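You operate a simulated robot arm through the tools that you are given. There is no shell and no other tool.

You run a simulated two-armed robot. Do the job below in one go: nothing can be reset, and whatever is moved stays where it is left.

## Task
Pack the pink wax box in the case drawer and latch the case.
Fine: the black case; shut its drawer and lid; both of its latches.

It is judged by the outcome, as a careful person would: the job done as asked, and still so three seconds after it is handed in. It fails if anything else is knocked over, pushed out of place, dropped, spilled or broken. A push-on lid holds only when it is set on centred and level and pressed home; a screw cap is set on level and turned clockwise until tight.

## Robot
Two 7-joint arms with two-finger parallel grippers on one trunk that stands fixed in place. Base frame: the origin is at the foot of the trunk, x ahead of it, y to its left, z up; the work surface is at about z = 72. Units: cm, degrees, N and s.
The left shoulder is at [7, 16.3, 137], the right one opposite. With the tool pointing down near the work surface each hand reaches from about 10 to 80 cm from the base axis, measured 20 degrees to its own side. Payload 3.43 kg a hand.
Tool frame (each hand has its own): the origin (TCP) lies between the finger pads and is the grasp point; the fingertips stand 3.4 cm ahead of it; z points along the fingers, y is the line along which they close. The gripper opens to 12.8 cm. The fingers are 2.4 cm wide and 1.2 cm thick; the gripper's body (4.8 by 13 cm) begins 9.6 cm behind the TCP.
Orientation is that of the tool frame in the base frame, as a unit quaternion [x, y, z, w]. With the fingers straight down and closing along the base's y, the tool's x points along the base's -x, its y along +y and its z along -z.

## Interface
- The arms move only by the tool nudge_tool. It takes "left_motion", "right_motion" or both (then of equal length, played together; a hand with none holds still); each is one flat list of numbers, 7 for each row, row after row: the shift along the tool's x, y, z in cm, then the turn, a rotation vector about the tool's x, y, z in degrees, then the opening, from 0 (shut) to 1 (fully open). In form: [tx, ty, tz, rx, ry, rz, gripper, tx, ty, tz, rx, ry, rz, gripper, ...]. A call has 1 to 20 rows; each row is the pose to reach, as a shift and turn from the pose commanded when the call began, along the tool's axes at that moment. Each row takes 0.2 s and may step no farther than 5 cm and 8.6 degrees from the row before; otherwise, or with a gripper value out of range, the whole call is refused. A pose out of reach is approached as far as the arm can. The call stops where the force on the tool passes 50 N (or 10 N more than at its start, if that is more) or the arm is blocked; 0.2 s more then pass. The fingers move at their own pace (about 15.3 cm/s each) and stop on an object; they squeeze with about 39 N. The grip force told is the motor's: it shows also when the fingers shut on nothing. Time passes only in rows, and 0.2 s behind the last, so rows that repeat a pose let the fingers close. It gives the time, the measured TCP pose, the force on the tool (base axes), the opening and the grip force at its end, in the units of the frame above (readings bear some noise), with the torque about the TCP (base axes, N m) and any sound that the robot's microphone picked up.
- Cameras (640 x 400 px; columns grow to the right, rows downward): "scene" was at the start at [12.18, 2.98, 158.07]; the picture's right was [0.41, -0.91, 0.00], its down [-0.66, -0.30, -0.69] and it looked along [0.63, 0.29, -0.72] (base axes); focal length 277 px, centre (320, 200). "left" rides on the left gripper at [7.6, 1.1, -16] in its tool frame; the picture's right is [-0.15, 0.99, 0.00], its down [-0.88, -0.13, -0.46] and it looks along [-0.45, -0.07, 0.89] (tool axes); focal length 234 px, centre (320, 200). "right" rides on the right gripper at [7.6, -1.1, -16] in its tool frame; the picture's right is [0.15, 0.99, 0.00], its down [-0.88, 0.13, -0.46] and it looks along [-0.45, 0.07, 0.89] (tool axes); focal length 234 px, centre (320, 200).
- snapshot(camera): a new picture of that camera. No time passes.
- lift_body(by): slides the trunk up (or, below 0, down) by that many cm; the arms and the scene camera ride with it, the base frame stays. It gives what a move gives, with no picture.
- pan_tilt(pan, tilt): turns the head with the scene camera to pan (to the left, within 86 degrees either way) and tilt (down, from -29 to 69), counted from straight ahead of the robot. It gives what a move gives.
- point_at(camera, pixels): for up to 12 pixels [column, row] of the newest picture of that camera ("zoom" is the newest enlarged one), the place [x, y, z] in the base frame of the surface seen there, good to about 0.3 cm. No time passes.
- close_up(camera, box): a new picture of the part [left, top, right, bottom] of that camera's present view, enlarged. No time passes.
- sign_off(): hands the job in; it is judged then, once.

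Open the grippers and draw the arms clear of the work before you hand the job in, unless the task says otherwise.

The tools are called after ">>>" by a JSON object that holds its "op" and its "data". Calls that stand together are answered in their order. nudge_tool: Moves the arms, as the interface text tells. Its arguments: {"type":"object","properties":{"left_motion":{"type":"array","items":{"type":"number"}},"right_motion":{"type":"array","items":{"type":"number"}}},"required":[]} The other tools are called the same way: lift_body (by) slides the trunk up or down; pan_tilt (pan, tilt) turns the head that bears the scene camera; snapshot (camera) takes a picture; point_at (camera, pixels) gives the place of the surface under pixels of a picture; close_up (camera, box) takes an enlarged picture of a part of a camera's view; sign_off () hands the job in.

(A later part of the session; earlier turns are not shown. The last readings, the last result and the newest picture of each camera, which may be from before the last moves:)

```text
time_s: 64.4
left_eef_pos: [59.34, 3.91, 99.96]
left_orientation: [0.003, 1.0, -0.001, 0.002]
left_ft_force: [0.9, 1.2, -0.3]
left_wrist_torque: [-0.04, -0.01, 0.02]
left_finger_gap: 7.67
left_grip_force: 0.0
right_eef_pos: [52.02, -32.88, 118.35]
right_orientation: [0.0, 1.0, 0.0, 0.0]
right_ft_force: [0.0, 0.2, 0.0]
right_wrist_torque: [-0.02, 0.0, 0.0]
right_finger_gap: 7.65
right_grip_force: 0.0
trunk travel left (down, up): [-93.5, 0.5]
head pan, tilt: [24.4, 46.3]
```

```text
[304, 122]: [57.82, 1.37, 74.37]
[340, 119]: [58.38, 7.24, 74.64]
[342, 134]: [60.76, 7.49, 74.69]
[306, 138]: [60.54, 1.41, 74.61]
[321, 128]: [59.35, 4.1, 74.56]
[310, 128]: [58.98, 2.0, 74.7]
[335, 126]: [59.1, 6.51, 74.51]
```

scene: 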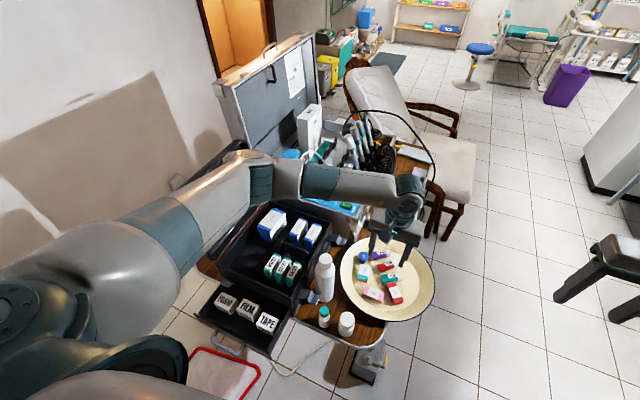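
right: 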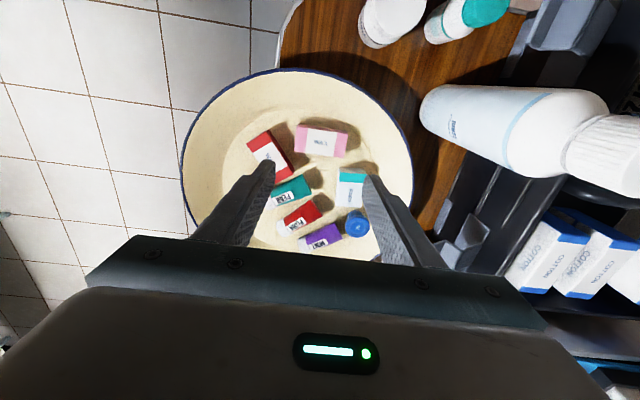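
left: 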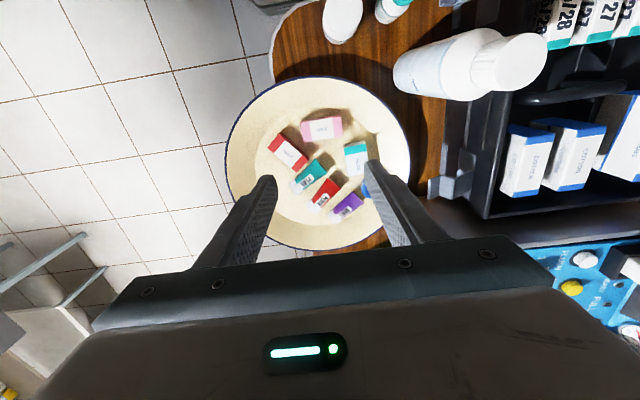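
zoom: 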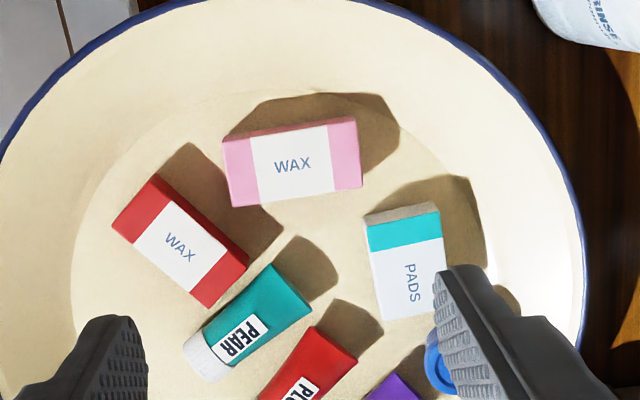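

The box centre (59.35, 4.15) matches the hand's position. I go down to z 85 first and check the arm's clearance.

>>> {"op": "nudge_tool", "data": {"left_motion": [0, 0.1, 4, 0, 0, 0, 0.6, 0, 0.2, 8, 0, 0, 0, 0.6, 0, 0.2, 12, 0, 0, 0, 0.6, 0, 0.2, 15, 0, 0, 0, 0.6]}}

>>> {"op": "snapshot", "data": {"camera": "scene"}}

>>> {"op": "close_up", "data": {"camera": "left", "box": [220, 90, 420, 230]}}

```text
time_s: 65.4
left_eef_pos: [59.43, 4.14, 84.93]
left_orientation: [0.003, 1.0, 0.0, 0.001]
left_ft_force: [-0.4, 0.0, -0.2]
left_wrist_torque: [0.05, -0.02, -0.04]
left_finger_gap: 7.69
left_grip_force: 0.1
right_eef_pos: [52.16, -32.98, 118.14]
right_orientation: [0.0, 1.0, 0.002, 0.001]
right_ft_force: [0.0, -0.4, -0.4]
right_wrist_torque: [0.01, 0.03, -0.01]
right_finger_gap: 7.68
right_grip_force: 0.1
trunk travel left (down, up): [-93.5, 0.5]
head pan, tilt: [24.4, 46.3]
```

```text
taken
```

scene: 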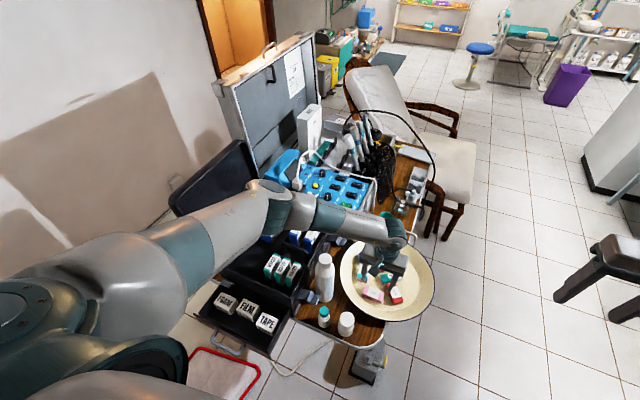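

```text
2.86 times, centred on (320, 160) of left
```

zoom: 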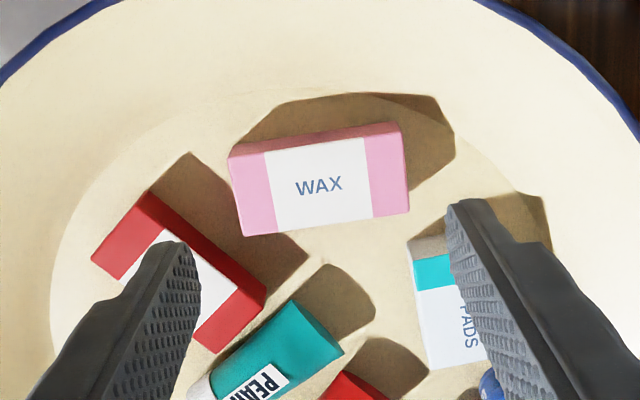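

The forearm now passes over the case's far part; I check its height with a few points before going the last 9 cm.

>>> {"op": "point_at", "data": {"camera": "scene", "pixels": [[262, 190], [270, 215], [300, 212], [330, 220], [355, 230], [380, 235], [225, 225], [310, 230], [285, 230]]}}

```text
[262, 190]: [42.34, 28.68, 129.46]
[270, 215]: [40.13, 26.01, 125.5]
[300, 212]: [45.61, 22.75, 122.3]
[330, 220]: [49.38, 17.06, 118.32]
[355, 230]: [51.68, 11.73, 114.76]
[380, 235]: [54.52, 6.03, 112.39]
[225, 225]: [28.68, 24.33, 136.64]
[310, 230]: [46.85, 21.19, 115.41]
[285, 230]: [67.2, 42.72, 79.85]
```

The forearm's upper side is at z 115–122, leaving a few centimetres over the tall bottle (top 95.7). I go down to z 76.2.

>>> {"op": "nudge_tool", "data": {"left_motion": [0, 0, 3, 0, 0, 0, 0.6, 0, 0, 5.5, 0, 0, 0, 0.6, 0, 0, 7.5, 0, 0, 0, 0.6, 0, 0, 8.6, 0, 0, 0, 0.6, 0, 0, 8.7, 0, 0, 0, 0.6]}}

>>> {"op": "close_up", "data": {"camera": "left", "box": [220, 90, 420, 230]}}

>>> {"op": "snapshot", "data": {"camera": "scene"}}

```text
time_s: 66.6
left_eef_pos: [59.47, 4.19, 76.27]
left_orientation: [0.002, 1.0, -0.001, 0.002]
left_ft_force: [0.6, 0.1, -0.2]
left_wrist_torque: [0.0, 0.05, -0.01]
left_finger_gap: 7.69
left_grip_force: 0.0
right_eef_pos: [52.09, -32.94, 118.18]
right_orientation: [0.0, 1.0, 0.001, 0.001]
right_ft_force: [-0.2, 0.0, -0.7]
right_wrist_torque: [-0.01, 0.02, -0.02]
right_finger_gap: 7.69
right_grip_force: 0.0
trunk travel left (down, up): [-93.5, 0.5]
head pan, tilt: [24.4, 46.3]
```

```text
2.86 times, centred on (320, 160) of left
```

zoom: 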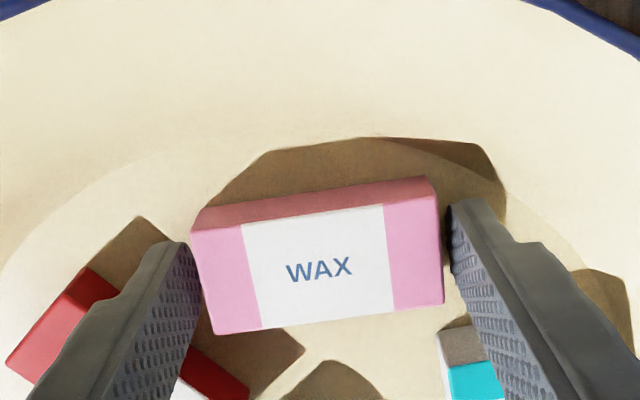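

```text
taken
```

scene: 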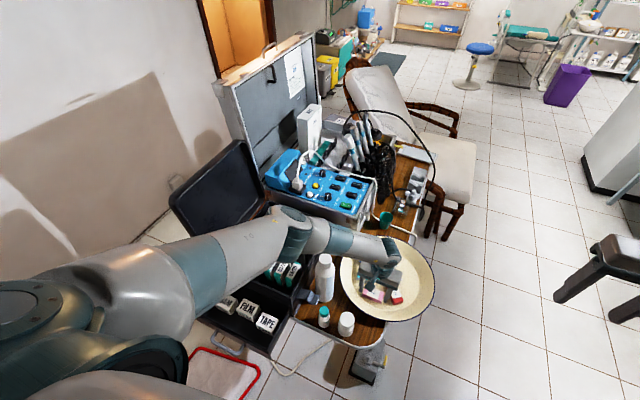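

The fingers straddle the box ends. I lower a touch and close.

>>> {"op": "nudge_tool", "data": {"left_motion": [0, 0, 0.15, 0, 0, 0, 0.6, 0, 0, 0.15, 0, 0, 0, 0.5, 0, 0, 0.15, 0, 0, 0, 0.2, 0, 0, 0.15, 0, 0, 0, 0.1, 0, 0, 0.15, 0, 0, 0, 0.1]}}

>>> {"op": "nudge_tool", "data": {"left_motion": [0, 0, -0.3, 0, 0, 0, 0.1, 0, 0, -0.6, 0, 0, 0, 0.1, 0, 0, -1, 0, 0, 0, 0.1, 0, 0, -1.5, 0, 0, 0, 0.1, 0, 0, -2, 0, 0, 0, 0.1]}}

>>> {"op": "close_up", "data": {"camera": "left", "box": [220, 90, 420, 230]}}

```text
time_s: 67.8
left_eef_pos: [59.51, 4.15, 76.02]
left_orientation: [0.003, 1.0, 0.0, 0.001]
left_ft_force: [0.0, -0.4, 0.2]
left_wrist_torque: [0.04, -0.01, -0.01]
left_finger_gap: 6.86
left_grip_force: 38.9
right_eef_pos: [52.07, -32.94, 118.22]
right_orientation: [0.0, 1.0, 0.0, 0.001]
right_ft_force: [-0.5, 0.2, 0.4]
right_wrist_torque: [0.02, -0.02, -0.01]
right_finger_gap: 7.68
right_grip_force: 0.0
trunk travel left (down, up): [-93.5, 0.5]
head pan, tilt: [24.4, 46.3]
```

```text
time_s: 69.0
left_eef_pos: [59.46, 4.14, 78.12]
left_orientation: [0.003, 1.0, 0.0, 0.001]
left_ft_force: [0.6, -1.1, -0.2]
left_wrist_torque: [-0.01, 0.01, -0.01]
left_finger_gap: 6.9
left_grip_force: 39.2
right_eef_pos: [52.12, -33.06, 118.25]
right_orientation: [0.0, 1.0, 0.001, 0.0]
right_ft_force: [-0.4, 0.3, 0.3]
right_wrist_torque: [-0.03, 0.0, 0.04]
right_finger_gap: 7.7
right_grip_force: 0.2
trunk travel left (down, up): [-93.5, 0.5]
head pan, tilt: [24.4, 46.3]
```

```text
2.86 times, centred on (320, 160) of left
```

zoom: 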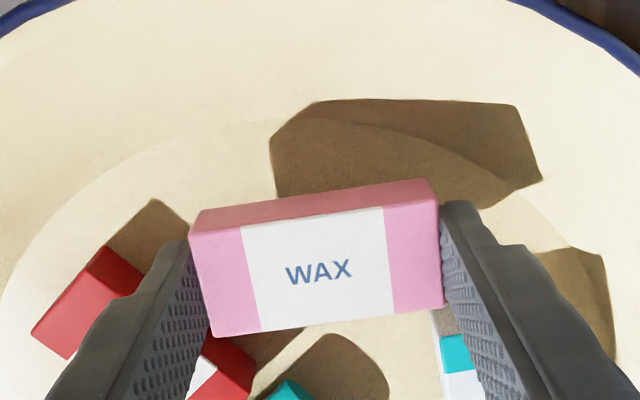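

The box is held at 6.9 cm and off the plate. I raise it gently to about z 104.

>>> {"op": "nudge_tool", "data": {"left_motion": [0, 0, -0.6, 0, 0, 0, 0.1, 0, 0, -1.5, 0, 0, 0, 0.1, 0, 0, -2.7, 0, 0, 0, 0.1, 0, 0, -4.2, 0, 0, 0, 0.1, 0, 0, -5.8, 0, 0, 0, 0.1, 0, 0, -7.4, 0, 0, 0, 0.1, 0, 0, -9, 0, 0, 0, 0.1, 0, 0, -10.6, 0, 0, 0, 0.1, 0, 0, -12.2, 0, 0, 0, 0.1, 0, 0, -13.8, 0, 0, 0, 0.1, 0, 0, -15.4, 0, 0, 0, 0.1, 0, 0, -17, 0, 0, 0, 0.1, 0, 0, -18.6, 0, 0, 0, 0.1, 0, 0, -20.2, 0, 0, 0, 0.1, 0, 0, -21.8, 0, 0, 0, 0.1, 0, 0, -23.4, 0, 0, 0, 0.1, 0, 0, -25, 0, 0, 0, 0.1, 0, 0, -26, 0, 0, 0, 0.1, 0, 0, -26.4, 0, 0, 0, 0.1]}}

```text
time_s: 73.0
left_eef_pos: [59.48, 4.24, 104.6]
left_orientation: [0.003, 1.0, 0.0, 0.002]
left_ft_force: [-0.1, -0.4, 0.1]
left_wrist_torque: [-0.03, 0.04, -0.01]
left_finger_gap: 6.85
left_grip_force: 38.8
right_eef_pos: [51.99, -33.09, 118.23]
right_orientation: [0.0, 1.0, 0.001, 0.001]
right_ft_force: [-0.3, 0.3, -0.4]
right_wrist_torque: [-0.03, 0.02, 0.0]
right_finger_gap: 7.7
right_grip_force: 0.1
trunk travel left (down, up): [-93.5, 0.5]
head pan, tilt: [24.4, 46.3]
```

The box is secure. I carry it to above the drawer's front strip at (30.6, 39), staying at z 104.

>>> {"op": "nudge_tool", "data": {"left_motion": [0.6, 0.7, 0, 0, 0, 0, 0.1, 1.7, 2.1, 0, 0, 0, 0, 0.1, 3.2, 3.8, 0, 0, 0, 0, 0.1, 4.9, 5.9, 0, 0, 0, 0, 0.1, 6.6, 8, 0, 0, 0, 0, 0.1, 8.4, 10.1, 0, 0, 0, 0, 0.1, 10.1, 12.2, 0, 0, 0, 0, 0.1, 11.8, 14.3, 0, 0, 0, 0, 0.1, 13.6, 16.4, 0, 0, 0, 0, 0.1, 15.3, 18.4, 0, 0, 0, 0, 0.1, 17.1, 20.5, 0, 0, 0, 0, 0.1, 18.8, 22.6, 0, 0, 0, 0, 0.1, 20.5, 24.7, 0, 0, 0, 0, 0.1, 22.3, 26.8, 0, 0, 0, 0, 0.1, 24, 28.9, 0, 0, 0, 0, 0.1, 25.4, 30.6, 0, 0, 0, 0, 0.1, 26.9, 32.4, 0, 0, 0, 0, 0.1, 28, 33.8, 0, 0, 0, 0, 0.1, 28.9, 34.8, 0, 0, 0, 0, 0.1, 28.9, 34.8, 0, 0, 0, 0, 0.1]}}

>>> {"op": "snapshot", "data": {"camera": "left"}}

>>> {"op": "snapshot", "data": {"camera": "scene"}}

```text
time_s: 77.2
left_eef_pos: [30.73, 39.04, 104.39]
left_orientation: [0.003, 1.0, 0.001, 0.001]
left_ft_force: [0.3, -0.9, -0.1]
left_wrist_torque: [0.02, 0.02, -0.02]
left_finger_gap: 6.87
left_grip_force: 38.9
right_eef_pos: [52.06, -33.06, 118.31]
right_orientation: [0.0, 1.0, 0.001, 0.001]
right_ft_force: [-0.4, 0.0, -0.4]
right_wrist_torque: [0.02, -0.02, -0.01]
right_finger_gap: 7.67
right_grip_force: 0.1
trunk travel left (down, up): [-93.5, 0.5]
head pan, tilt: [24.4, 46.3]
```

```text
taken
```

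left: 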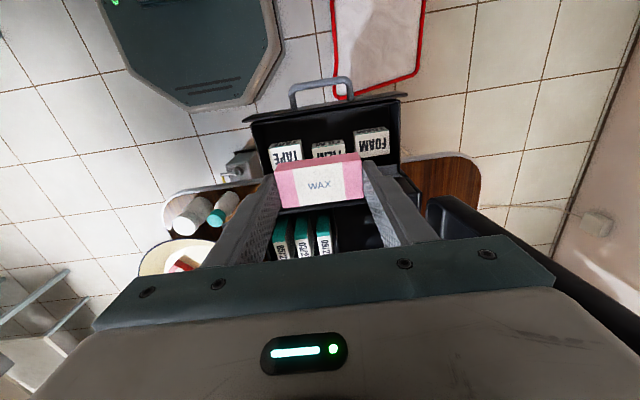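

```text
taken
```

scene: 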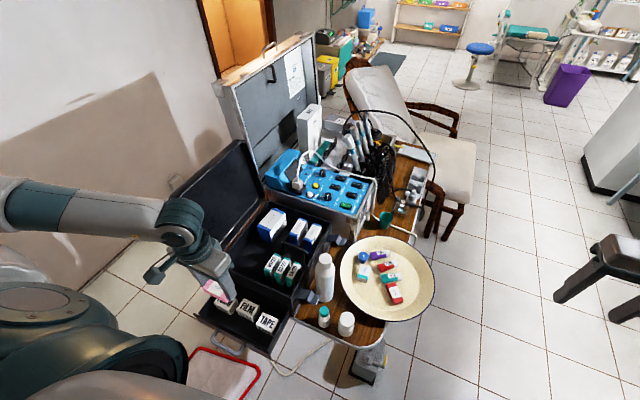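

The box hangs above the drawer. I re-measure the drawer's front wall and the boxes' front faces from the left camera.

>>> {"op": "close_up", "data": {"camera": "left", "box": [230, 70, 430, 210]}}

>>> {"op": "point_at", "data": {"camera": "left", "pixels": [[300, 113], [350, 103], [330, 118], [370, 112], [300, 125], [340, 122], [375, 132], [330, 143], [287, 143], [262, 128], [395, 110], [330, 134]]}}

```text
2.86 times, centred on (330, 140) of left
```

zoom: 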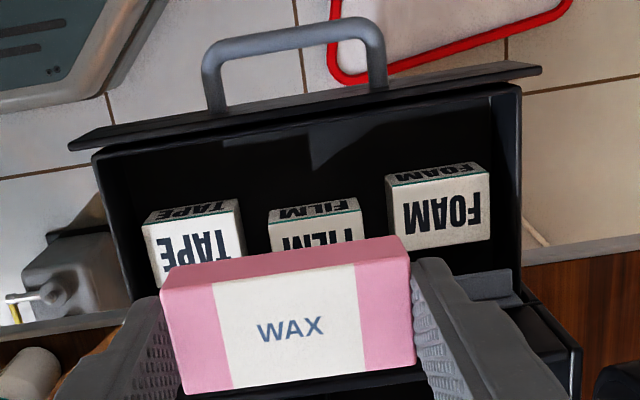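

```text
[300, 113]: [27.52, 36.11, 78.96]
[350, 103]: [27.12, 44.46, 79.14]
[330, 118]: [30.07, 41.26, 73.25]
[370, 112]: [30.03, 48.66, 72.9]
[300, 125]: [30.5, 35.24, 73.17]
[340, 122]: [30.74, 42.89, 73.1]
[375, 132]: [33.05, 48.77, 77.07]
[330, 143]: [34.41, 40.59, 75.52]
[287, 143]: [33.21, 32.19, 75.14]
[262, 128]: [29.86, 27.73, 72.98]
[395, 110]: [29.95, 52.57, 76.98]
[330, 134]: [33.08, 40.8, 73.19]
```

The strip spans about x 28.5–33 and the floor is at z 73.1, so the hand at (30.8, 39) is centred. I lower the box to TCP z about 79 first, slowly.

>>> {"op": "nudge_tool", "data": {"left_motion": [-0.05, 0, 1.5, 0, 0, 0, 0.1, -0.1, 0, 3.5, 0, 0, 0, 0.1, -0.1, 0, 6, 0, 0, 0, 0.1, -0.1, 0, 8.5, 0, 0, 0, 0.1, -0.1, 0, 11, 0, 0, 0, 0.1, -0.1, 0, 13.5, 0, 0, 0, 0.1, -0.1, 0, 16, 0, 0, 0, 0.1, -0.1, 0, 18.5, 0, 0, 0, 0.1, -0.1, 0, 20.5, 0, 0, 0, 0.1, -0.1, 0, 22, 0, 0, 0, 0.1, -0.1, 0, 22.3, 0, 0, 0, 0.1]}}

>>> {"op": "snapshot", "data": {"camera": "left"}}

>>> {"op": "snapshot", "data": {"camera": "scene"}}

```text
time_s: 79.6
left_eef_pos: [30.78, 39.05, 82.03]
left_orientation: [0.002, 1.0, 0.0, 0.002]
left_ft_force: [0.0, 0.8, -0.7]
left_wrist_torque: [0.0, 0.01, 0.02]
left_finger_gap: 6.88
left_grip_force: 38.7
right_eef_pos: [52.01, -33.0, 118.24]
right_orientation: [0.001, 1.0, 0.001, 0.001]
right_ft_force: [0.0, -0.4, 0.3]
right_wrist_torque: [0.0, 0.01, -0.03]
right_finger_gap: 7.67
right_grip_force: 0.1
trunk travel left (down, up): [-93.5, 0.5]
head pan, tilt: [24.4, 46.3]
```

```text
taken
```

left: 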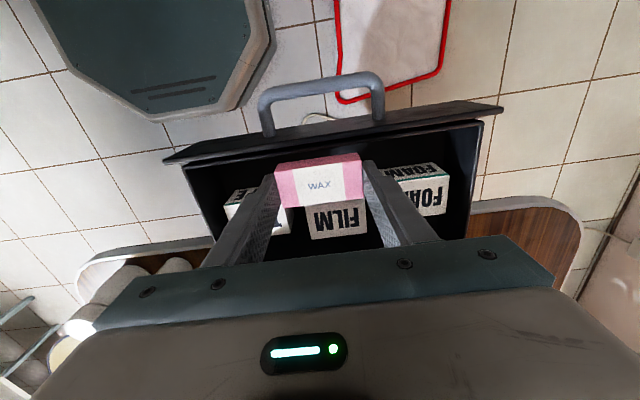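

```text
taken
```

scene: 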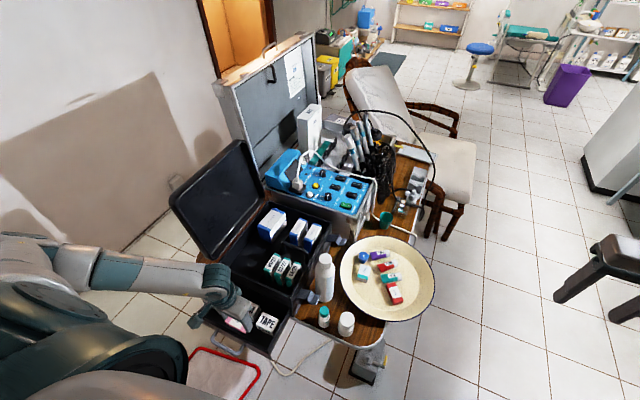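

The box hovers just over the drawer in front of FILM. I zoom in to check its clearance to the front wall and the boxes.

>>> {"op": "close_up", "data": {"camera": "left", "box": [160, 80, 500, 260]}}

>>> {"op": "close_up", "data": {"camera": "scene", "box": [180, 260, 300, 360]}}

>>> {"op": "point_at", "data": {"camera": "left", "pixels": [[270, 155], [380, 140], [318, 155], [318, 205], [250, 150], [420, 135], [340, 165], [290, 172], [400, 165], [240, 192], [230, 160], [450, 150]]}}

```text
1.88 times, centred on (330, 170) of left
```

zoom: 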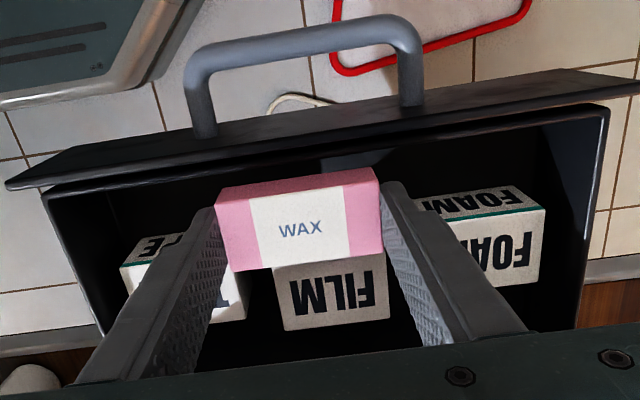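

```text
4.00 times, centred on (240, 310) of scene
```

zoom: 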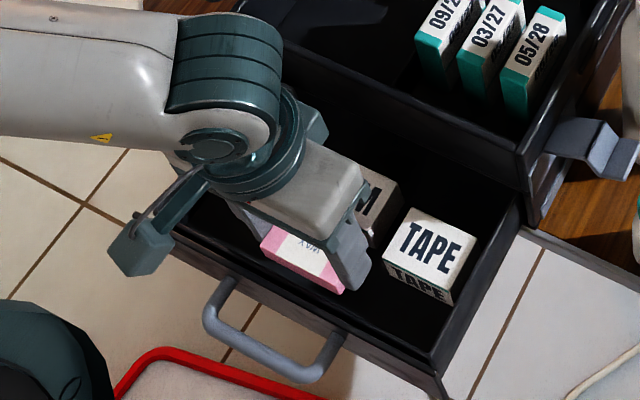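

```text
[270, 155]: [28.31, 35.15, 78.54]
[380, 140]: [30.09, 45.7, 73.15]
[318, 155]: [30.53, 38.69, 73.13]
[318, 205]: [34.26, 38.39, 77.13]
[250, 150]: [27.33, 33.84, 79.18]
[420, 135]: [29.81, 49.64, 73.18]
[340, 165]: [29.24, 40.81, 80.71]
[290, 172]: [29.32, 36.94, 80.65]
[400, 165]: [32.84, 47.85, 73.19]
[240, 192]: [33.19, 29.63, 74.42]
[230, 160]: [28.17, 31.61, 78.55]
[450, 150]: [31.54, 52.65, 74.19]
```

There is about 1 cm of clearance on both sides. I lower the box to the drawer floor (TCP z about 76.9).

>>> {"op": "nudge_tool", "data": {"left_motion": [0, 0, 1.5, 0, 0, 0, 0.1, 0, 0, 3, 0, 0, 0, 0.1, 0, 0, 4.2, 0, 0, 0, 0.1, 0, 0, 4.8, 0, 0, 0, 0.1, 0, 0, 5.1, 0, 0, 0, 0.1, 0, 0, 5.1, 0, 0, 0, 0.1]}}

```text
time_s: 81.0
left_eef_pos: [30.74, 39.03, 77.1]
left_orientation: [0.003, 1.0, 0.0, 0.002]
left_ft_force: [0.1, -0.4, -1.4]
left_wrist_torque: [0.01, -0.02, 0.0]
left_finger_gap: 6.87
left_grip_force: 39.2
right_eef_pos: [52.15, -32.9, 118.16]
right_orientation: [0.0, 1.0, 0.001, 0.001]
right_ft_force: [-0.6, -1.0, -0.1]
right_wrist_torque: [-0.01, -0.01, -0.04]
right_finger_gap: 7.68
right_grip_force: 0.1
trunk travel left (down, up): [-93.5, 0.5]
head pan, tilt: [24.4, 46.3]
```

Still no contact force, so I lower another 0.3 cm and see whether the box touches the floor.

>>> {"op": "nudge_tool", "data": {"left_motion": [0, 0, 0.15, 0, 0, 0, 0.1, 0, 0, 0.3, 0, 0, 0, 0.1, 0, 0, 0.35, 0, 0, 0, 0.1]}}

>>> {"op": "close_up", "data": {"camera": "left", "box": [200, 90, 440, 250]}}

```text
time_s: 81.8
left_eef_pos: [30.79, 39.07, 76.95]
left_orientation: [0.002, 1.0, 0.001, 0.004]
left_ft_force: [-1.4, 2.9, 27.9]
left_wrist_torque: [0.03, 0.11, 0.03]
left_finger_gap: 6.91
left_grip_force: 39.0
right_eef_pos: [51.94, -33.08, 118.3]
right_orientation: [0.0, 1.0, 0.003, 0.001]
right_ft_force: [0.1, 0.6, -0.9]
right_wrist_torque: [0.01, 0.01, -0.02]
right_finger_gap: 7.67
right_grip_force: 0.0
trunk travel left (down, up): [-93.5, 0.5]
head pan, tilt: [24.4, 46.3]
```

```text
2.50 times, centred on (320, 170) of left
```

zoom: 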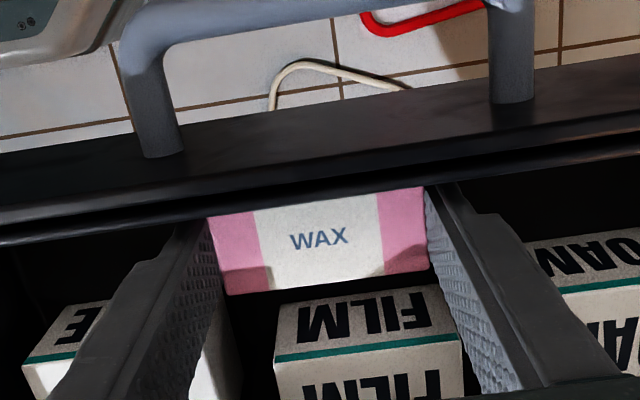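

The box is on the drawer floor (28 N). I ease up slightly, open to 7.7 cm, and lift the hand straight out.

>>> {"op": "nudge_tool", "data": {"left_motion": [0, 0, -0.15, 0, 0, 0, 0.1, 0, 0, -0.2, 0, 0, 0, 0.5, 0, 0, -0.2, 0, 0, 0, 0.6, 0, 0, -0.2, 0, 0, 0, 0.6, 0, 0, -2, 0, 0, 0, 0.6, 0, 0, -5, 0, 0, 0, 0.6, 0, 0, -9.5, 0, 0, 0, 0.6, 0, 0, -14, 0, 0, 0, 0.6]}}

>>> {"op": "snapshot", "data": {"camera": "left"}}

>>> {"op": "close_up", "data": {"camera": "scene", "box": [180, 260, 300, 360]}}

```text
time_s: 83.6
left_eef_pos: [30.68, 39.21, 90.46]
left_orientation: [0.002, 1.0, 0.0, 0.002]
left_ft_force: [0.1, -0.3, 0.1]
left_wrist_torque: [0.03, -0.01, -0.01]
left_finger_gap: 7.71
left_grip_force: 0.1
right_eef_pos: [52.01, -32.97, 118.47]
right_orientation: [0.0, 1.0, 0.001, 0.001]
right_ft_force: [0.1, 0.0, 0.5]
right_wrist_torque: [-0.01, -0.03, 0.0]
right_finger_gap: 7.69
right_grip_force: 0.0
trunk travel left (down, up): [-93.5, 0.5]
head pan, tilt: [24.4, 46.3]
```

```text
taken
```

left: 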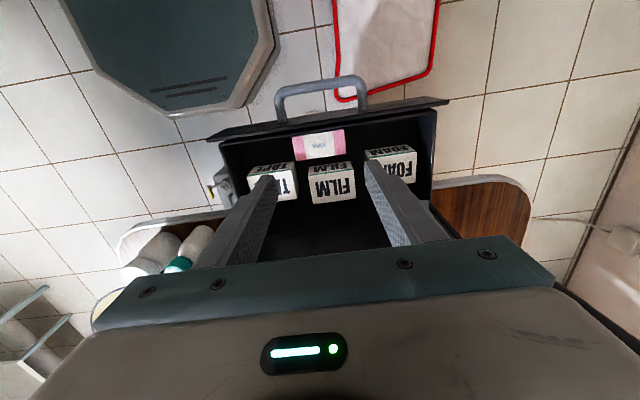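

```text
4.00 times, centred on (240, 310) of scene
```

zoom: 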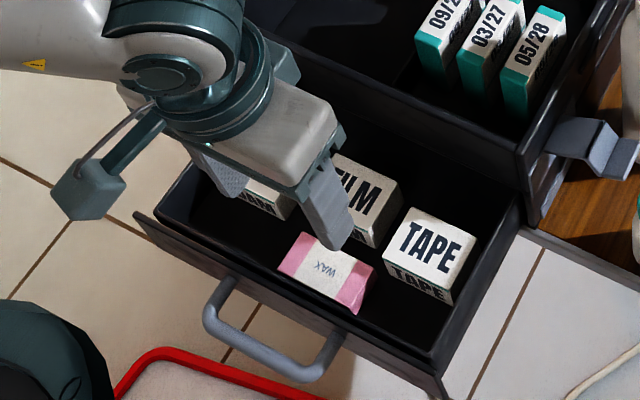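

The pink box lies flat in the drawer. To shut the drawer I close the fingers and bring the hand back behind the handle bar, at (20, 39.5, 90) first.

>>> {"op": "nudge_tool", "data": {"left_motion": [2.7, 0.1, 0, 0, 0, 0, 0.3, 5.4, 0.2, 0, 0, 0, 0, 0.0, 8.1, 0.3, 0, 0, 0, 0, 0.0, 10.5, 0.3, 0, 0, 0, 0, 0.0, 10.5, 0.3, 0, 0, 0, 0, 0.0]}}

>>> {"op": "snapshot", "data": {"camera": "left"}}

```text
time_s: 84.8
left_eef_pos: [20.26, 39.44, 90.52]
left_orientation: [0.003, 1.0, -0.001, 0.001]
left_ft_force: [0.4, -0.2, 0.5]
left_wrist_torque: [-0.01, -0.02, 0.0]
left_finger_gap: 0.0
left_grip_force: 33.1
right_eef_pos: [52.04, -32.95, 118.12]
right_orientation: [0.0, 1.0, 0.001, 0.001]
right_ft_force: [-0.6, -0.2, -0.6]
right_wrist_torque: [0.01, 0.01, 0.0]
right_finger_gap: 7.66
right_grip_force: 0.1
trunk travel left (down, up): [-93.5, 0.5]
head pan, tilt: [24.4, 46.3]
```

```text
taken
```

left: 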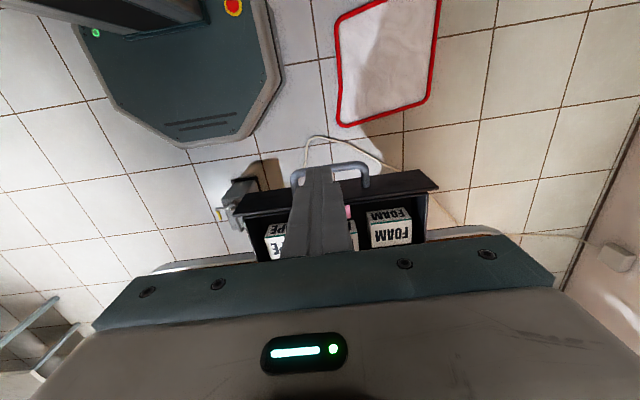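

Reached. I measure the handle bar's present place before lowering behind it.

>>> {"op": "close_up", "data": {"camera": "left", "box": [230, 120, 450, 260]}}

>>> {"op": "point_at", "data": {"camera": "left", "pixels": [[350, 165], [358, 165], [296, 172], [366, 172], [293, 183], [345, 167], [400, 180]]}}

```text
2.86 times, centred on (340, 190) of left
```

zoom: 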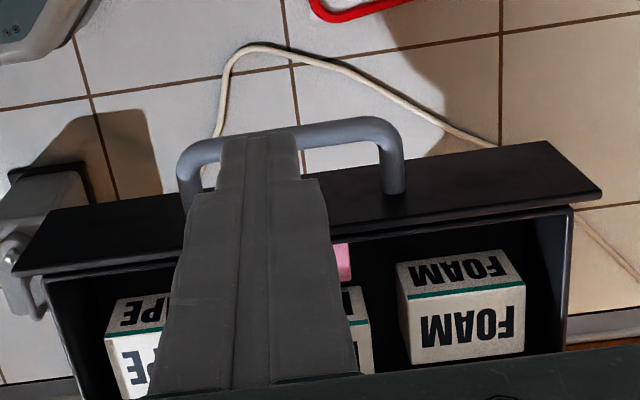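

```text
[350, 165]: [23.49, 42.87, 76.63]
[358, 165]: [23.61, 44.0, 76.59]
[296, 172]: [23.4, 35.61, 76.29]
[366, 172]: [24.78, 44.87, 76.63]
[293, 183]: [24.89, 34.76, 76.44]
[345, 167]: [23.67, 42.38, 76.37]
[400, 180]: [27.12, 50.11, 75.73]
```

The bar's outer face is at x about 23. I lower behind it to z 78.4 and push the drawer in by about 11 cm.

>>> {"op": "nudge_tool", "data": {"left_motion": [0, 0, 4, 0, 0, 0, 0, 0, 0, 8, 0, 0, 0, 0, 0, 0, 12.1, 0, 0, 0, 0, -1, 0, 12.1, 0, 0, 0, 0, -2, 0, 12.1, 0, 0, 0, 0, -3, 0, 12.1, 0, 0, 0, 0, -4, 0, 12.1, 0, 0, 0, 0, -5, 0, 12.1, 0, 0, 0, 0, -6, 0, 12.1, 0, 0, 0, 0, -7, 0, 12.1, 0, 0, 0, 0, -8, 0, 12.1, 0, 0, 0, 0, -9, 0, 12.1, 0, 0, 0, 0, -10, 0, 12.1, 0, 0, 0, 0, -11, 0, 12.1, 0, 0, 0, 0, -12, 0, 12.1, 0, 0, 0, 0]}}

>>> {"op": "snapshot", "data": {"camera": "left"}}

>>> {"op": "snapshot", "data": {"camera": "scene"}}

```text
time_s: 88.0
left_eef_pos: [32.29, 39.48, 78.48]
left_orientation: [0.002, 1.0, 0.0, 0.002]
left_ft_force: [-0.5, -0.2, -1.2]
left_wrist_torque: [0.01, 0.02, -0.01]
left_finger_gap: 0.0
left_grip_force: 32.9
right_eef_pos: [52.11, -33.01, 118.33]
right_orientation: [0.0, 1.0, 0.001, 0.001]
right_ft_force: [0.6, -0.6, 0.0]
right_wrist_torque: [0.04, -0.01, -0.02]
right_finger_gap: 7.67
right_grip_force: 0.1
trunk travel left (down, up): [-93.5, 0.5]
head pan, tilt: [24.4, 46.3]
```

```text
taken
```

left: 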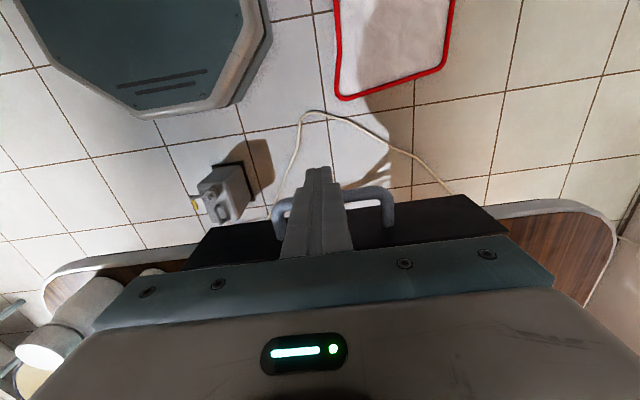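

```text
taken
```

scene: 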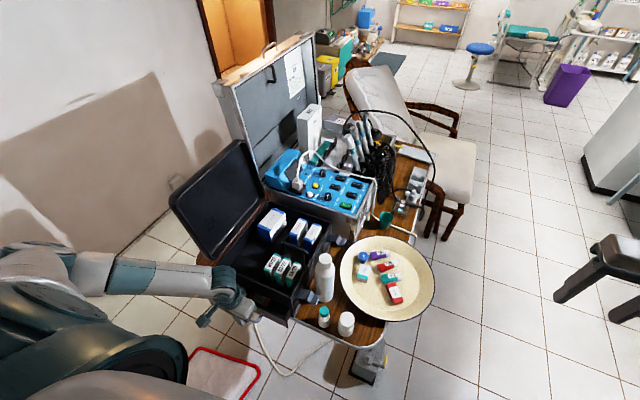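

The drawer is nearly home. I push on in small steps to about x 35 and watch the force.

>>> {"op": "nudge_tool", "data": {"left_motion": [-0.6, 0, 0, 0, 0, 0, 0, -1.2, 0, 0, 0, 0, 0, 0, -1.8, 0, 0, 0, 0, 0, 0, -2.3, 0, 0, 0, 0, 0, 0, -2.7, 0, 0, 0, 0, 0, 0, -2.7, 0, 0, 0, 0, 0, 0]}}

>>> {"op": "close_up", "data": {"camera": "scene", "box": [180, 240, 320, 330]}}

```text
time_s: 89.4
left_eef_pos: [35.04, 39.44, 78.67]
left_orientation: [0.003, 1.0, -0.001, 0.001]
left_ft_force: [-0.2, -0.6, -0.5]
left_wrist_torque: [0.0, -0.01, -0.01]
left_finger_gap: 0.0
left_grip_force: 32.6
right_eef_pos: [52.15, -33.09, 118.27]
right_orientation: [0.0, 1.0, 0.001, 0.001]
right_ft_force: [0.8, 0.4, 0.4]
right_wrist_torque: [0.01, 0.01, 0.0]
right_finger_gap: 7.66
right_grip_force: 0.2
trunk travel left (down, up): [-93.5, 0.5]
head pan, tilt: [24.4, 46.3]
```

```text
4.44 times, centred on (250, 285) of scene
```

zoom: 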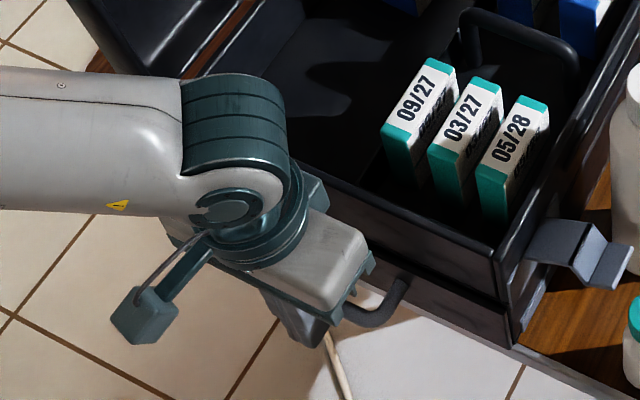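

The drawer front looks almost flush. I push in 0.2 cm steps for the last bit until a firm stop shows.

>>> {"op": "nudge_tool", "data": {"left_motion": [-0.2, 0, 0, 0, 0, 0, 0, -0.4, 0, 0, 0, 0, 0, 0, -0.6, 0, 0, 0, 0, 0, 0, -0.6, 0, 0, 0, 0, 0, 0]}}

```text
time_s: 90.4
left_eef_pos: [35.52, 39.32, 78.71]
left_orientation: [0.002, 1.0, 0.0, 0.001]
left_ft_force: [-3.7, -1.3, -0.4]
left_wrist_torque: [0.01, 0.08, -0.01]
left_finger_gap: 0.0
left_grip_force: 33.4
right_eef_pos: [51.93, -32.95, 118.28]
right_orientation: [0.0, 1.0, 0.001, 0.001]
right_ft_force: [0.4, 0.4, 0.2]
right_wrist_torque: [0.0, 0.02, -0.03]
right_finger_gap: 7.68
right_grip_force: 0.1
trunk travel left (down, up): [-93.5, 0.5]
head pan, tilt: [24.4, 46.3]
```

A 3.7 N reaction has begun. I push 0.3 cm more to see whether it firms up.

>>> {"op": "nudge_tool", "data": {"left_motion": [-0.15, 0, 0, 0, 0, 0, 0, -0.3, 0, 0, 0, 0, 0, 0, -0.3, 0, 0, 0, 0, 0, 0]}}

>>> {"op": "close_up", "data": {"camera": "scene", "box": [180, 240, 320, 330]}}

```text
time_s: 91.2
left_eef_pos: [35.53, 39.33, 78.53]
left_orientation: [0.003, 1.0, 0.0, 0.0]
left_ft_force: [-14.4, -0.3, 0.6]
left_wrist_torque: [0.06, 0.41, -0.01]
left_finger_gap: 0.0
left_grip_force: 33.2
right_eef_pos: [51.88, -32.91, 118.35]
right_orientation: [0.0, 1.0, 0.001, 0.001]
right_ft_force: [0.4, 0.1, 0.2]
right_wrist_torque: [0.0, -0.03, -0.02]
right_finger_gap: 7.7
right_grip_force: 0.0
trunk travel left (down, up): [-93.5, 0.5]
head pan, tilt: [24.4, 46.3]
```

```text
4.44 times, centred on (250, 285) of scene
```

zoom: 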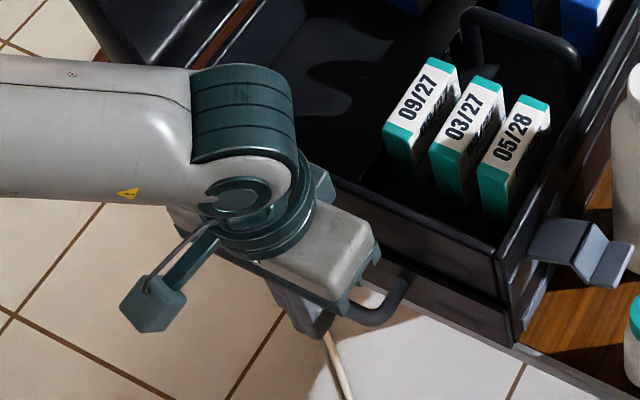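

The drawer is at its stop (force rises to 14 N with no motion). I back the hand off and lift it away, then look at the drawer front.

>>> {"op": "nudge_tool", "data": {"left_motion": [2, 0, 0, 0, 0, 0, 0, 5, 0, -1, 0, 0, 0, 0, 6, 0, -5, 0, 0, 0, 0, 6, 0, -9, 0, 0, 0, 0, 6, 3, -12.5, 0, 0, 0, 0]}}

>>> {"op": "snapshot", "data": {"camera": "left"}}

>>> {"op": "snapshot", "data": {"camera": "scene"}}

```text
time_s: 92.4
left_eef_pos: [29.84, 42.3, 91.12]
left_orientation: [0.003, 1.0, 0.0, 0.002]
left_ft_force: [0.6, 0.5, 0.1]
left_wrist_torque: [-0.03, -0.01, -0.02]
left_finger_gap: 0.0
left_grip_force: 33.0
right_eef_pos: [51.92, -33.08, 118.31]
right_orientation: [0.0, 1.0, 0.001, 0.002]
right_ft_force: [0.2, -0.3, -0.6]
right_wrist_torque: [0.0, -0.03, 0.02]
right_finger_gap: 7.68
right_grip_force: 0.0
trunk travel left (down, up): [-93.5, 0.5]
head pan, tilt: [24.4, 46.3]
```

```text
taken
```

left: 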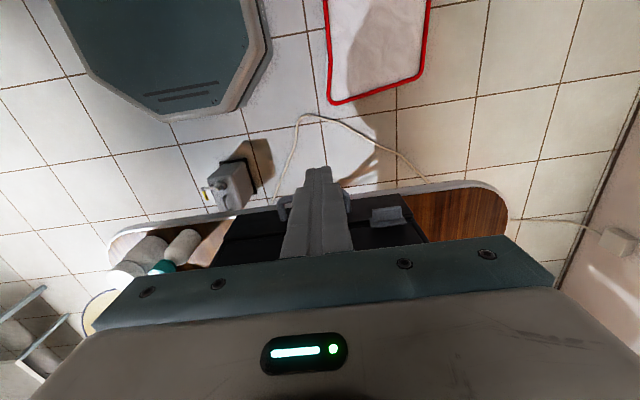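

```text
taken
```

scene: 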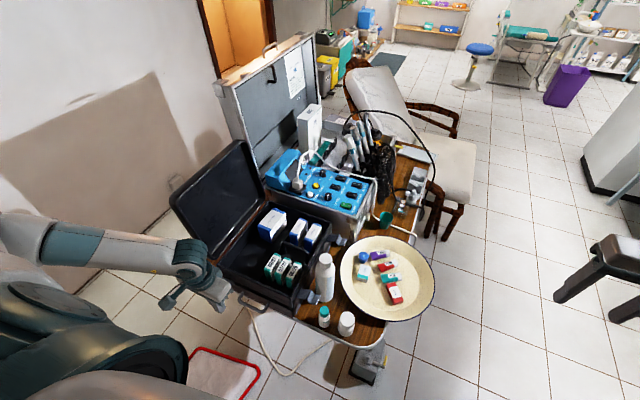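

The drawer looks shut. I zoom in on its front, the tab, the lid and the two latches to plan closing the lid.

>>> {"op": "close_up", "data": {"camera": "scene", "box": [200, 250, 320, 330]}}

>>> {"op": "close_up", "data": {"camera": "scene", "box": [160, 120, 360, 320]}}

>>> {"op": "point_at", "data": {"camera": "scene", "pixels": [[172, 192], [242, 142], [210, 258], [266, 190], [205, 215], [235, 190], [218, 240], [250, 205], [300, 308], [336, 232], [219, 265], [272, 200]]}}

```text
5.00 times, centred on (260, 290) of scene
```

zoom: 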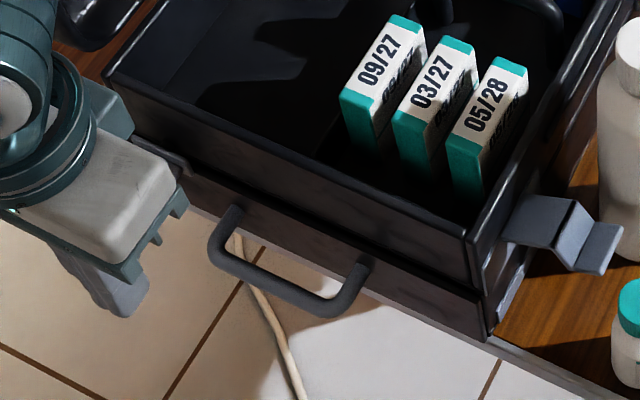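

```text
2.00 times, centred on (260, 220) of scene
```

zoom: 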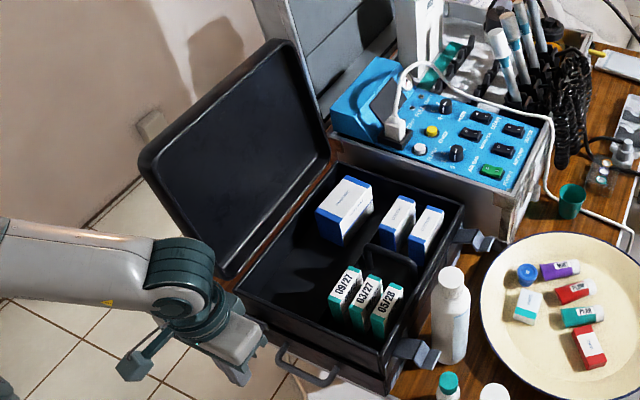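

```text
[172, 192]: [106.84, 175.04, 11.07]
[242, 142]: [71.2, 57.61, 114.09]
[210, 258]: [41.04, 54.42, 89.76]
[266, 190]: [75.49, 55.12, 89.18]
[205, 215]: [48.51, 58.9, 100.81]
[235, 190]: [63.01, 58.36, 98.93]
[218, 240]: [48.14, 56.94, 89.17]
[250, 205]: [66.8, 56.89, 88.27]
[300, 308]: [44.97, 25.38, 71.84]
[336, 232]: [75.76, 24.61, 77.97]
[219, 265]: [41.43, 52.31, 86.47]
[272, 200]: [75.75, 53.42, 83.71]
```

The drawer is shut and its front is flush with the case. To close the lid under control I plan to fork its near edge (x 41) with the left fingers pointing forward, so I first test pitching the hand forward in free space in front of the case.

>>> {"op": "nudge_tool", "data": {"left_motion": [1, 1, -2.5, 0, -8, 0, 0.3, 1.8, 2, -5, 0, -16, 0, 0.6, 1.8, 3, -7.5, 0, -24, 0, 0.8, 1.8, 4, -10, 0, -32, 0, 1, 1.8, 5, -12, 0, -40, 0, 1]}}

```text
time_s: 93.8
left_eef_pos: [29.32, 35.65, 99.26]
left_orientation: [0.127, 0.939, -0.106, 0.301]
left_ft_force: [0.4, 0.0, -0.5]
left_wrist_torque: [0.02, 0.03, 0.0]
left_finger_gap: 12.8
left_grip_force: 0.0
left hand out of reach, approached as far as the arm can: row 3, 4
right_eef_pos: [51.57, -33.16, 118.49]
right_orientation: [0.001, 1.0, 0.001, 0.003]
right_ft_force: [-1.0, -0.1, -0.2]
right_wrist_torque: [0.05, -0.08, -0.01]
right_finger_gap: 7.73
right_grip_force: 0.1
trunk travel left (down, up): [-93.5, 0.5]
head pan, tilt: [24.4, 46.3]
stopped in row 5 (left hand): the arm was blocked; the commanded pose is now the measured one
```

The arm reports being blocked at (29.3, 35.7, 99.3) with the pitch partly done. I look at the scene to see why.

>>> {"op": "snapshot", "data": {"camera": "scene"}}

>>> {"op": "snapshot", "data": {"camera": "left"}}

```text
taken
```

scene: 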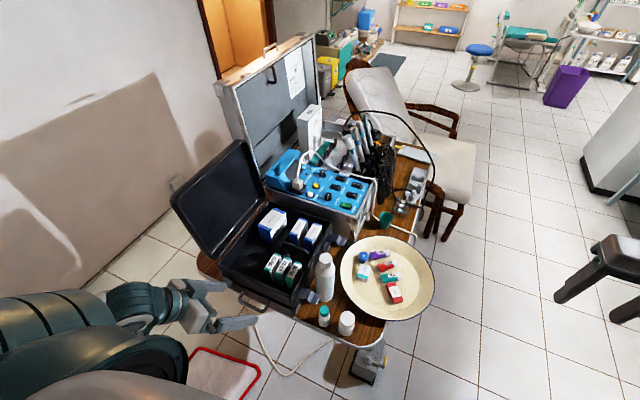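

```text
taken
```

left: 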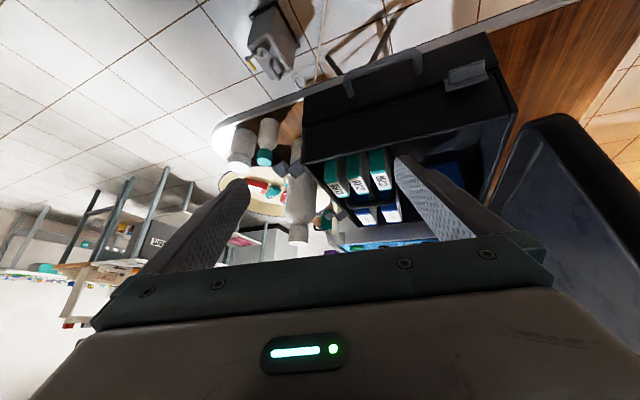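

The arm cannot pitch the hand forward that close to the body, and nothing was touched. I return the hand to pointing straight down at about (38, 38, 108) and will handle the lid from above and behind instead.

>>> {"op": "nudge_tool", "data": {"left_motion": [-2.3, 0.8, -0.6, -2.5, 7, -3, 0.5, -4.6, 1.5, -1.2, -5, 14.1, -5.9, 0, -7, 2.3, -1.7, -7.4, 21.1, -8.9, 0, -9.3, 3, -2.3, -9.9, 28.2, -11.8, 0, -11.6, 3.8, -2.9, -12.4, 35.2, -14.8, 0, -11.6, 3.8, -2.9, -12.4, 35.2, -14.8, 0]}}

```text
time_s: 95.2
left_eef_pos: [38.23, 38.06, 108.02]
left_orientation: [0.0, 1.0, 0.0, -0.004]
left_ft_force: [0.5, -1.0, 0.3]
left_wrist_torque: [-0.02, -0.03, 0.06]
left_finger_gap: 0.0
left_grip_force: 32.5
right_eef_pos: [52.02, -33.0, 118.22]
right_orientation: [0.001, 1.0, 0.001, 0.0]
right_ft_force: [0.3, 0.0, -0.8]
right_wrist_torque: [0.02, 0.0, -0.02]
right_finger_gap: 7.69
right_grip_force: 0.0
trunk travel left (down, up): [-93.5, 0.5]
head pan, tilt: [24.4, 46.3]
```

The hand is upright again. I raise it to z 128 and cross over the lid's top edge to its back side at y about 71.

>>> {"op": "nudge_tool", "data": {"left_motion": [-2.4, 0, -4, 0, 0, 0, 0, -4.8, 0, -8, 0, 0, 0, 0, -7.2, 0, -12, 0, 0, 0, 0, -9.6, 0, -16, 0, 0, 0, 0, -12, 0, -20, 0, 0, 0, 0, -12, 4.5, -20, 0, 0, 0, 0, -12, 9, -20, 0, 0, 0, 0, -12, 13.5, -20, 0, 0, 0, 0, -12, 18, -20, 0, 0, 0, 0]}}

>>> {"op": "snapshot", "data": {"camera": "left"}}

>>> {"op": "snapshot", "data": {"camera": "scene"}}

```text
time_s: 97.2
left_eef_pos: [50.52, 56.36, 127.64]
left_orientation: [0.0, 1.0, -0.001, -0.001]
left_ft_force: [-0.7, 0.4, 0.0]
left_wrist_torque: [-0.02, 0.03, 0.0]
left_finger_gap: 0.01
left_grip_force: 33.6
right_eef_pos: [52.0, -32.85, 118.46]
right_orientation: [0.0, 1.0, 0.001, 0.002]
right_ft_force: [-0.8, 0.2, 0.4]
right_wrist_torque: [-0.03, 0.0, 0.01]
right_finger_gap: 7.66
right_grip_force: 0.1
trunk travel left (down, up): [-93.5, 0.5]
head pan, tilt: [24.4, 46.3]
```

```text
taken
```

left: 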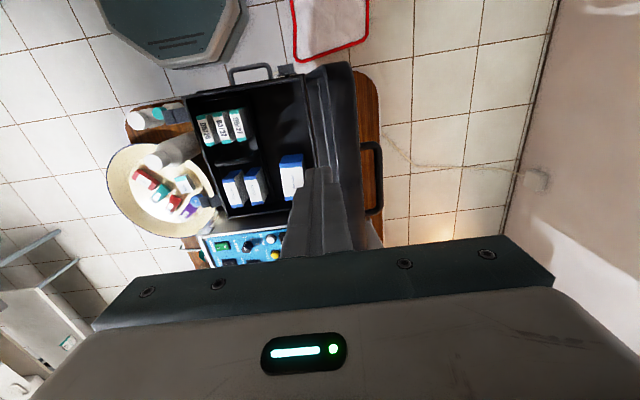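

```text
taken
```

scene: 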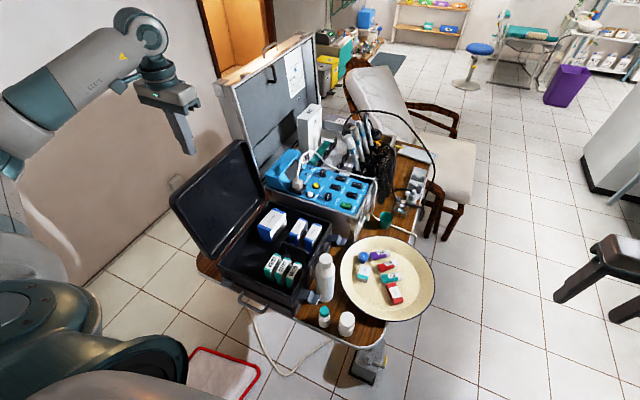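

From above I see the lid's edge and a carrying handle on its outer face at (372,180). I measure the lid's top edge and that handle.

>>> {"op": "close_up", "data": {"camera": "left", "box": [280, 50, 420, 250]}}

>>> {"op": "point_at", "data": {"camera": "left", "pixels": [[350, 75], [352, 110], [358, 150], [363, 200], [366, 230], [335, 75], [340, 110], [345, 150], [380, 150], [378, 205], [322, 80], [325, 120]]}}

```text
2.00 times, centred on (350, 150) of left
```

zoom: 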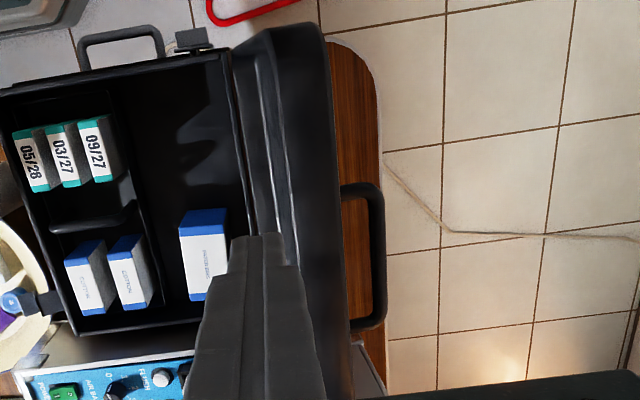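

```text
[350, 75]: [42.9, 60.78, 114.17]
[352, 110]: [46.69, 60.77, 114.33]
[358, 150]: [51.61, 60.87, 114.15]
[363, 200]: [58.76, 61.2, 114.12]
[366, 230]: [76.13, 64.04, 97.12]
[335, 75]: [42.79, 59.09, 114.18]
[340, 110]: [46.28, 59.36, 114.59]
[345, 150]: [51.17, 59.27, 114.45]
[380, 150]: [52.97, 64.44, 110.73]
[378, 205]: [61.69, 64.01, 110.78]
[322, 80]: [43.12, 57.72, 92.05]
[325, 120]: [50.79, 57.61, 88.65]
```

The lid has a U-handle on its outer face near the free edge: the bar runs at y about 64.2, z 110.5, x 53–62.5. I can grip that bar and swing the lid down under control, so I move above it with the fingers 2.8 cm apart and tilted 9.5° to match the lid's lean.

>>> {"op": "nudge_tool", "data": {"left_motion": [-2.3, 3.3, 1.2, 3.2, 0, 0, 0.1, -4.7, 6.6, 2.4, 6.4, 0, 0, 0.22, -7, 9.9, 3.6, 9.5, 0, 0, 0.22, -7, 9.9, 3.6, 9.5, 0, 0, 0.22]}}

>>> {"op": "snapshot", "data": {"camera": "left"}}

>>> {"op": "close_up", "data": {"camera": "left", "box": [220, 60, 420, 240]}}

```text
time_s: 98.2
left_eef_pos: [54.26, 61.22, 125.97]
left_orientation: [-0.004, 0.997, -0.073, -0.003]
left_ft_force: [1.0, -0.7, 0.3]
left_wrist_torque: [0.01, 0.04, -0.03]
left_finger_gap: 2.82
left_grip_force: 0.0
left hand out of reach, approached as far as the arm can: row 2, 3, 4
right_eef_pos: [52.1, -32.88, 118.27]
right_orientation: [0.0, 1.0, 0.001, 0.002]
right_ft_force: [0.2, -0.2, 0.5]
right_wrist_torque: [0.01, 0.02, 0.01]
right_finger_gap: 7.68
right_grip_force: 0.1
trunk travel left (down, up): [-93.5, 0.5]
head pan, tilt: [24.4, 46.3]
```

```text
taken
```

left: 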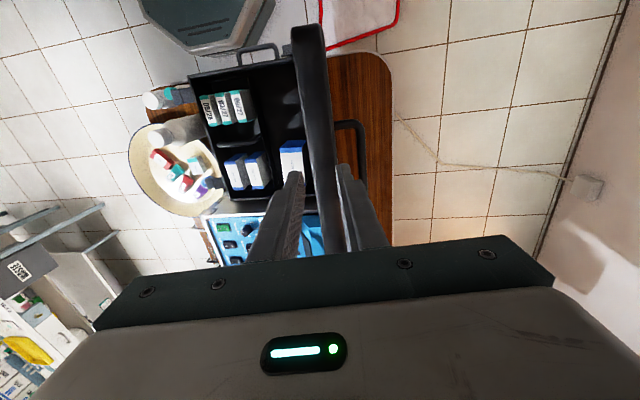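

```text
2.22 times, centred on (320, 150) of left
```

zoom: 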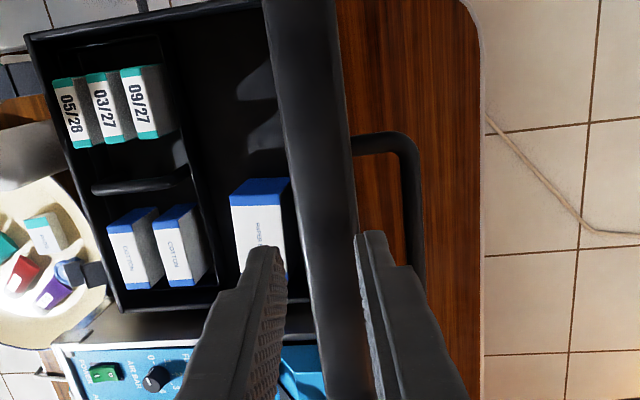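

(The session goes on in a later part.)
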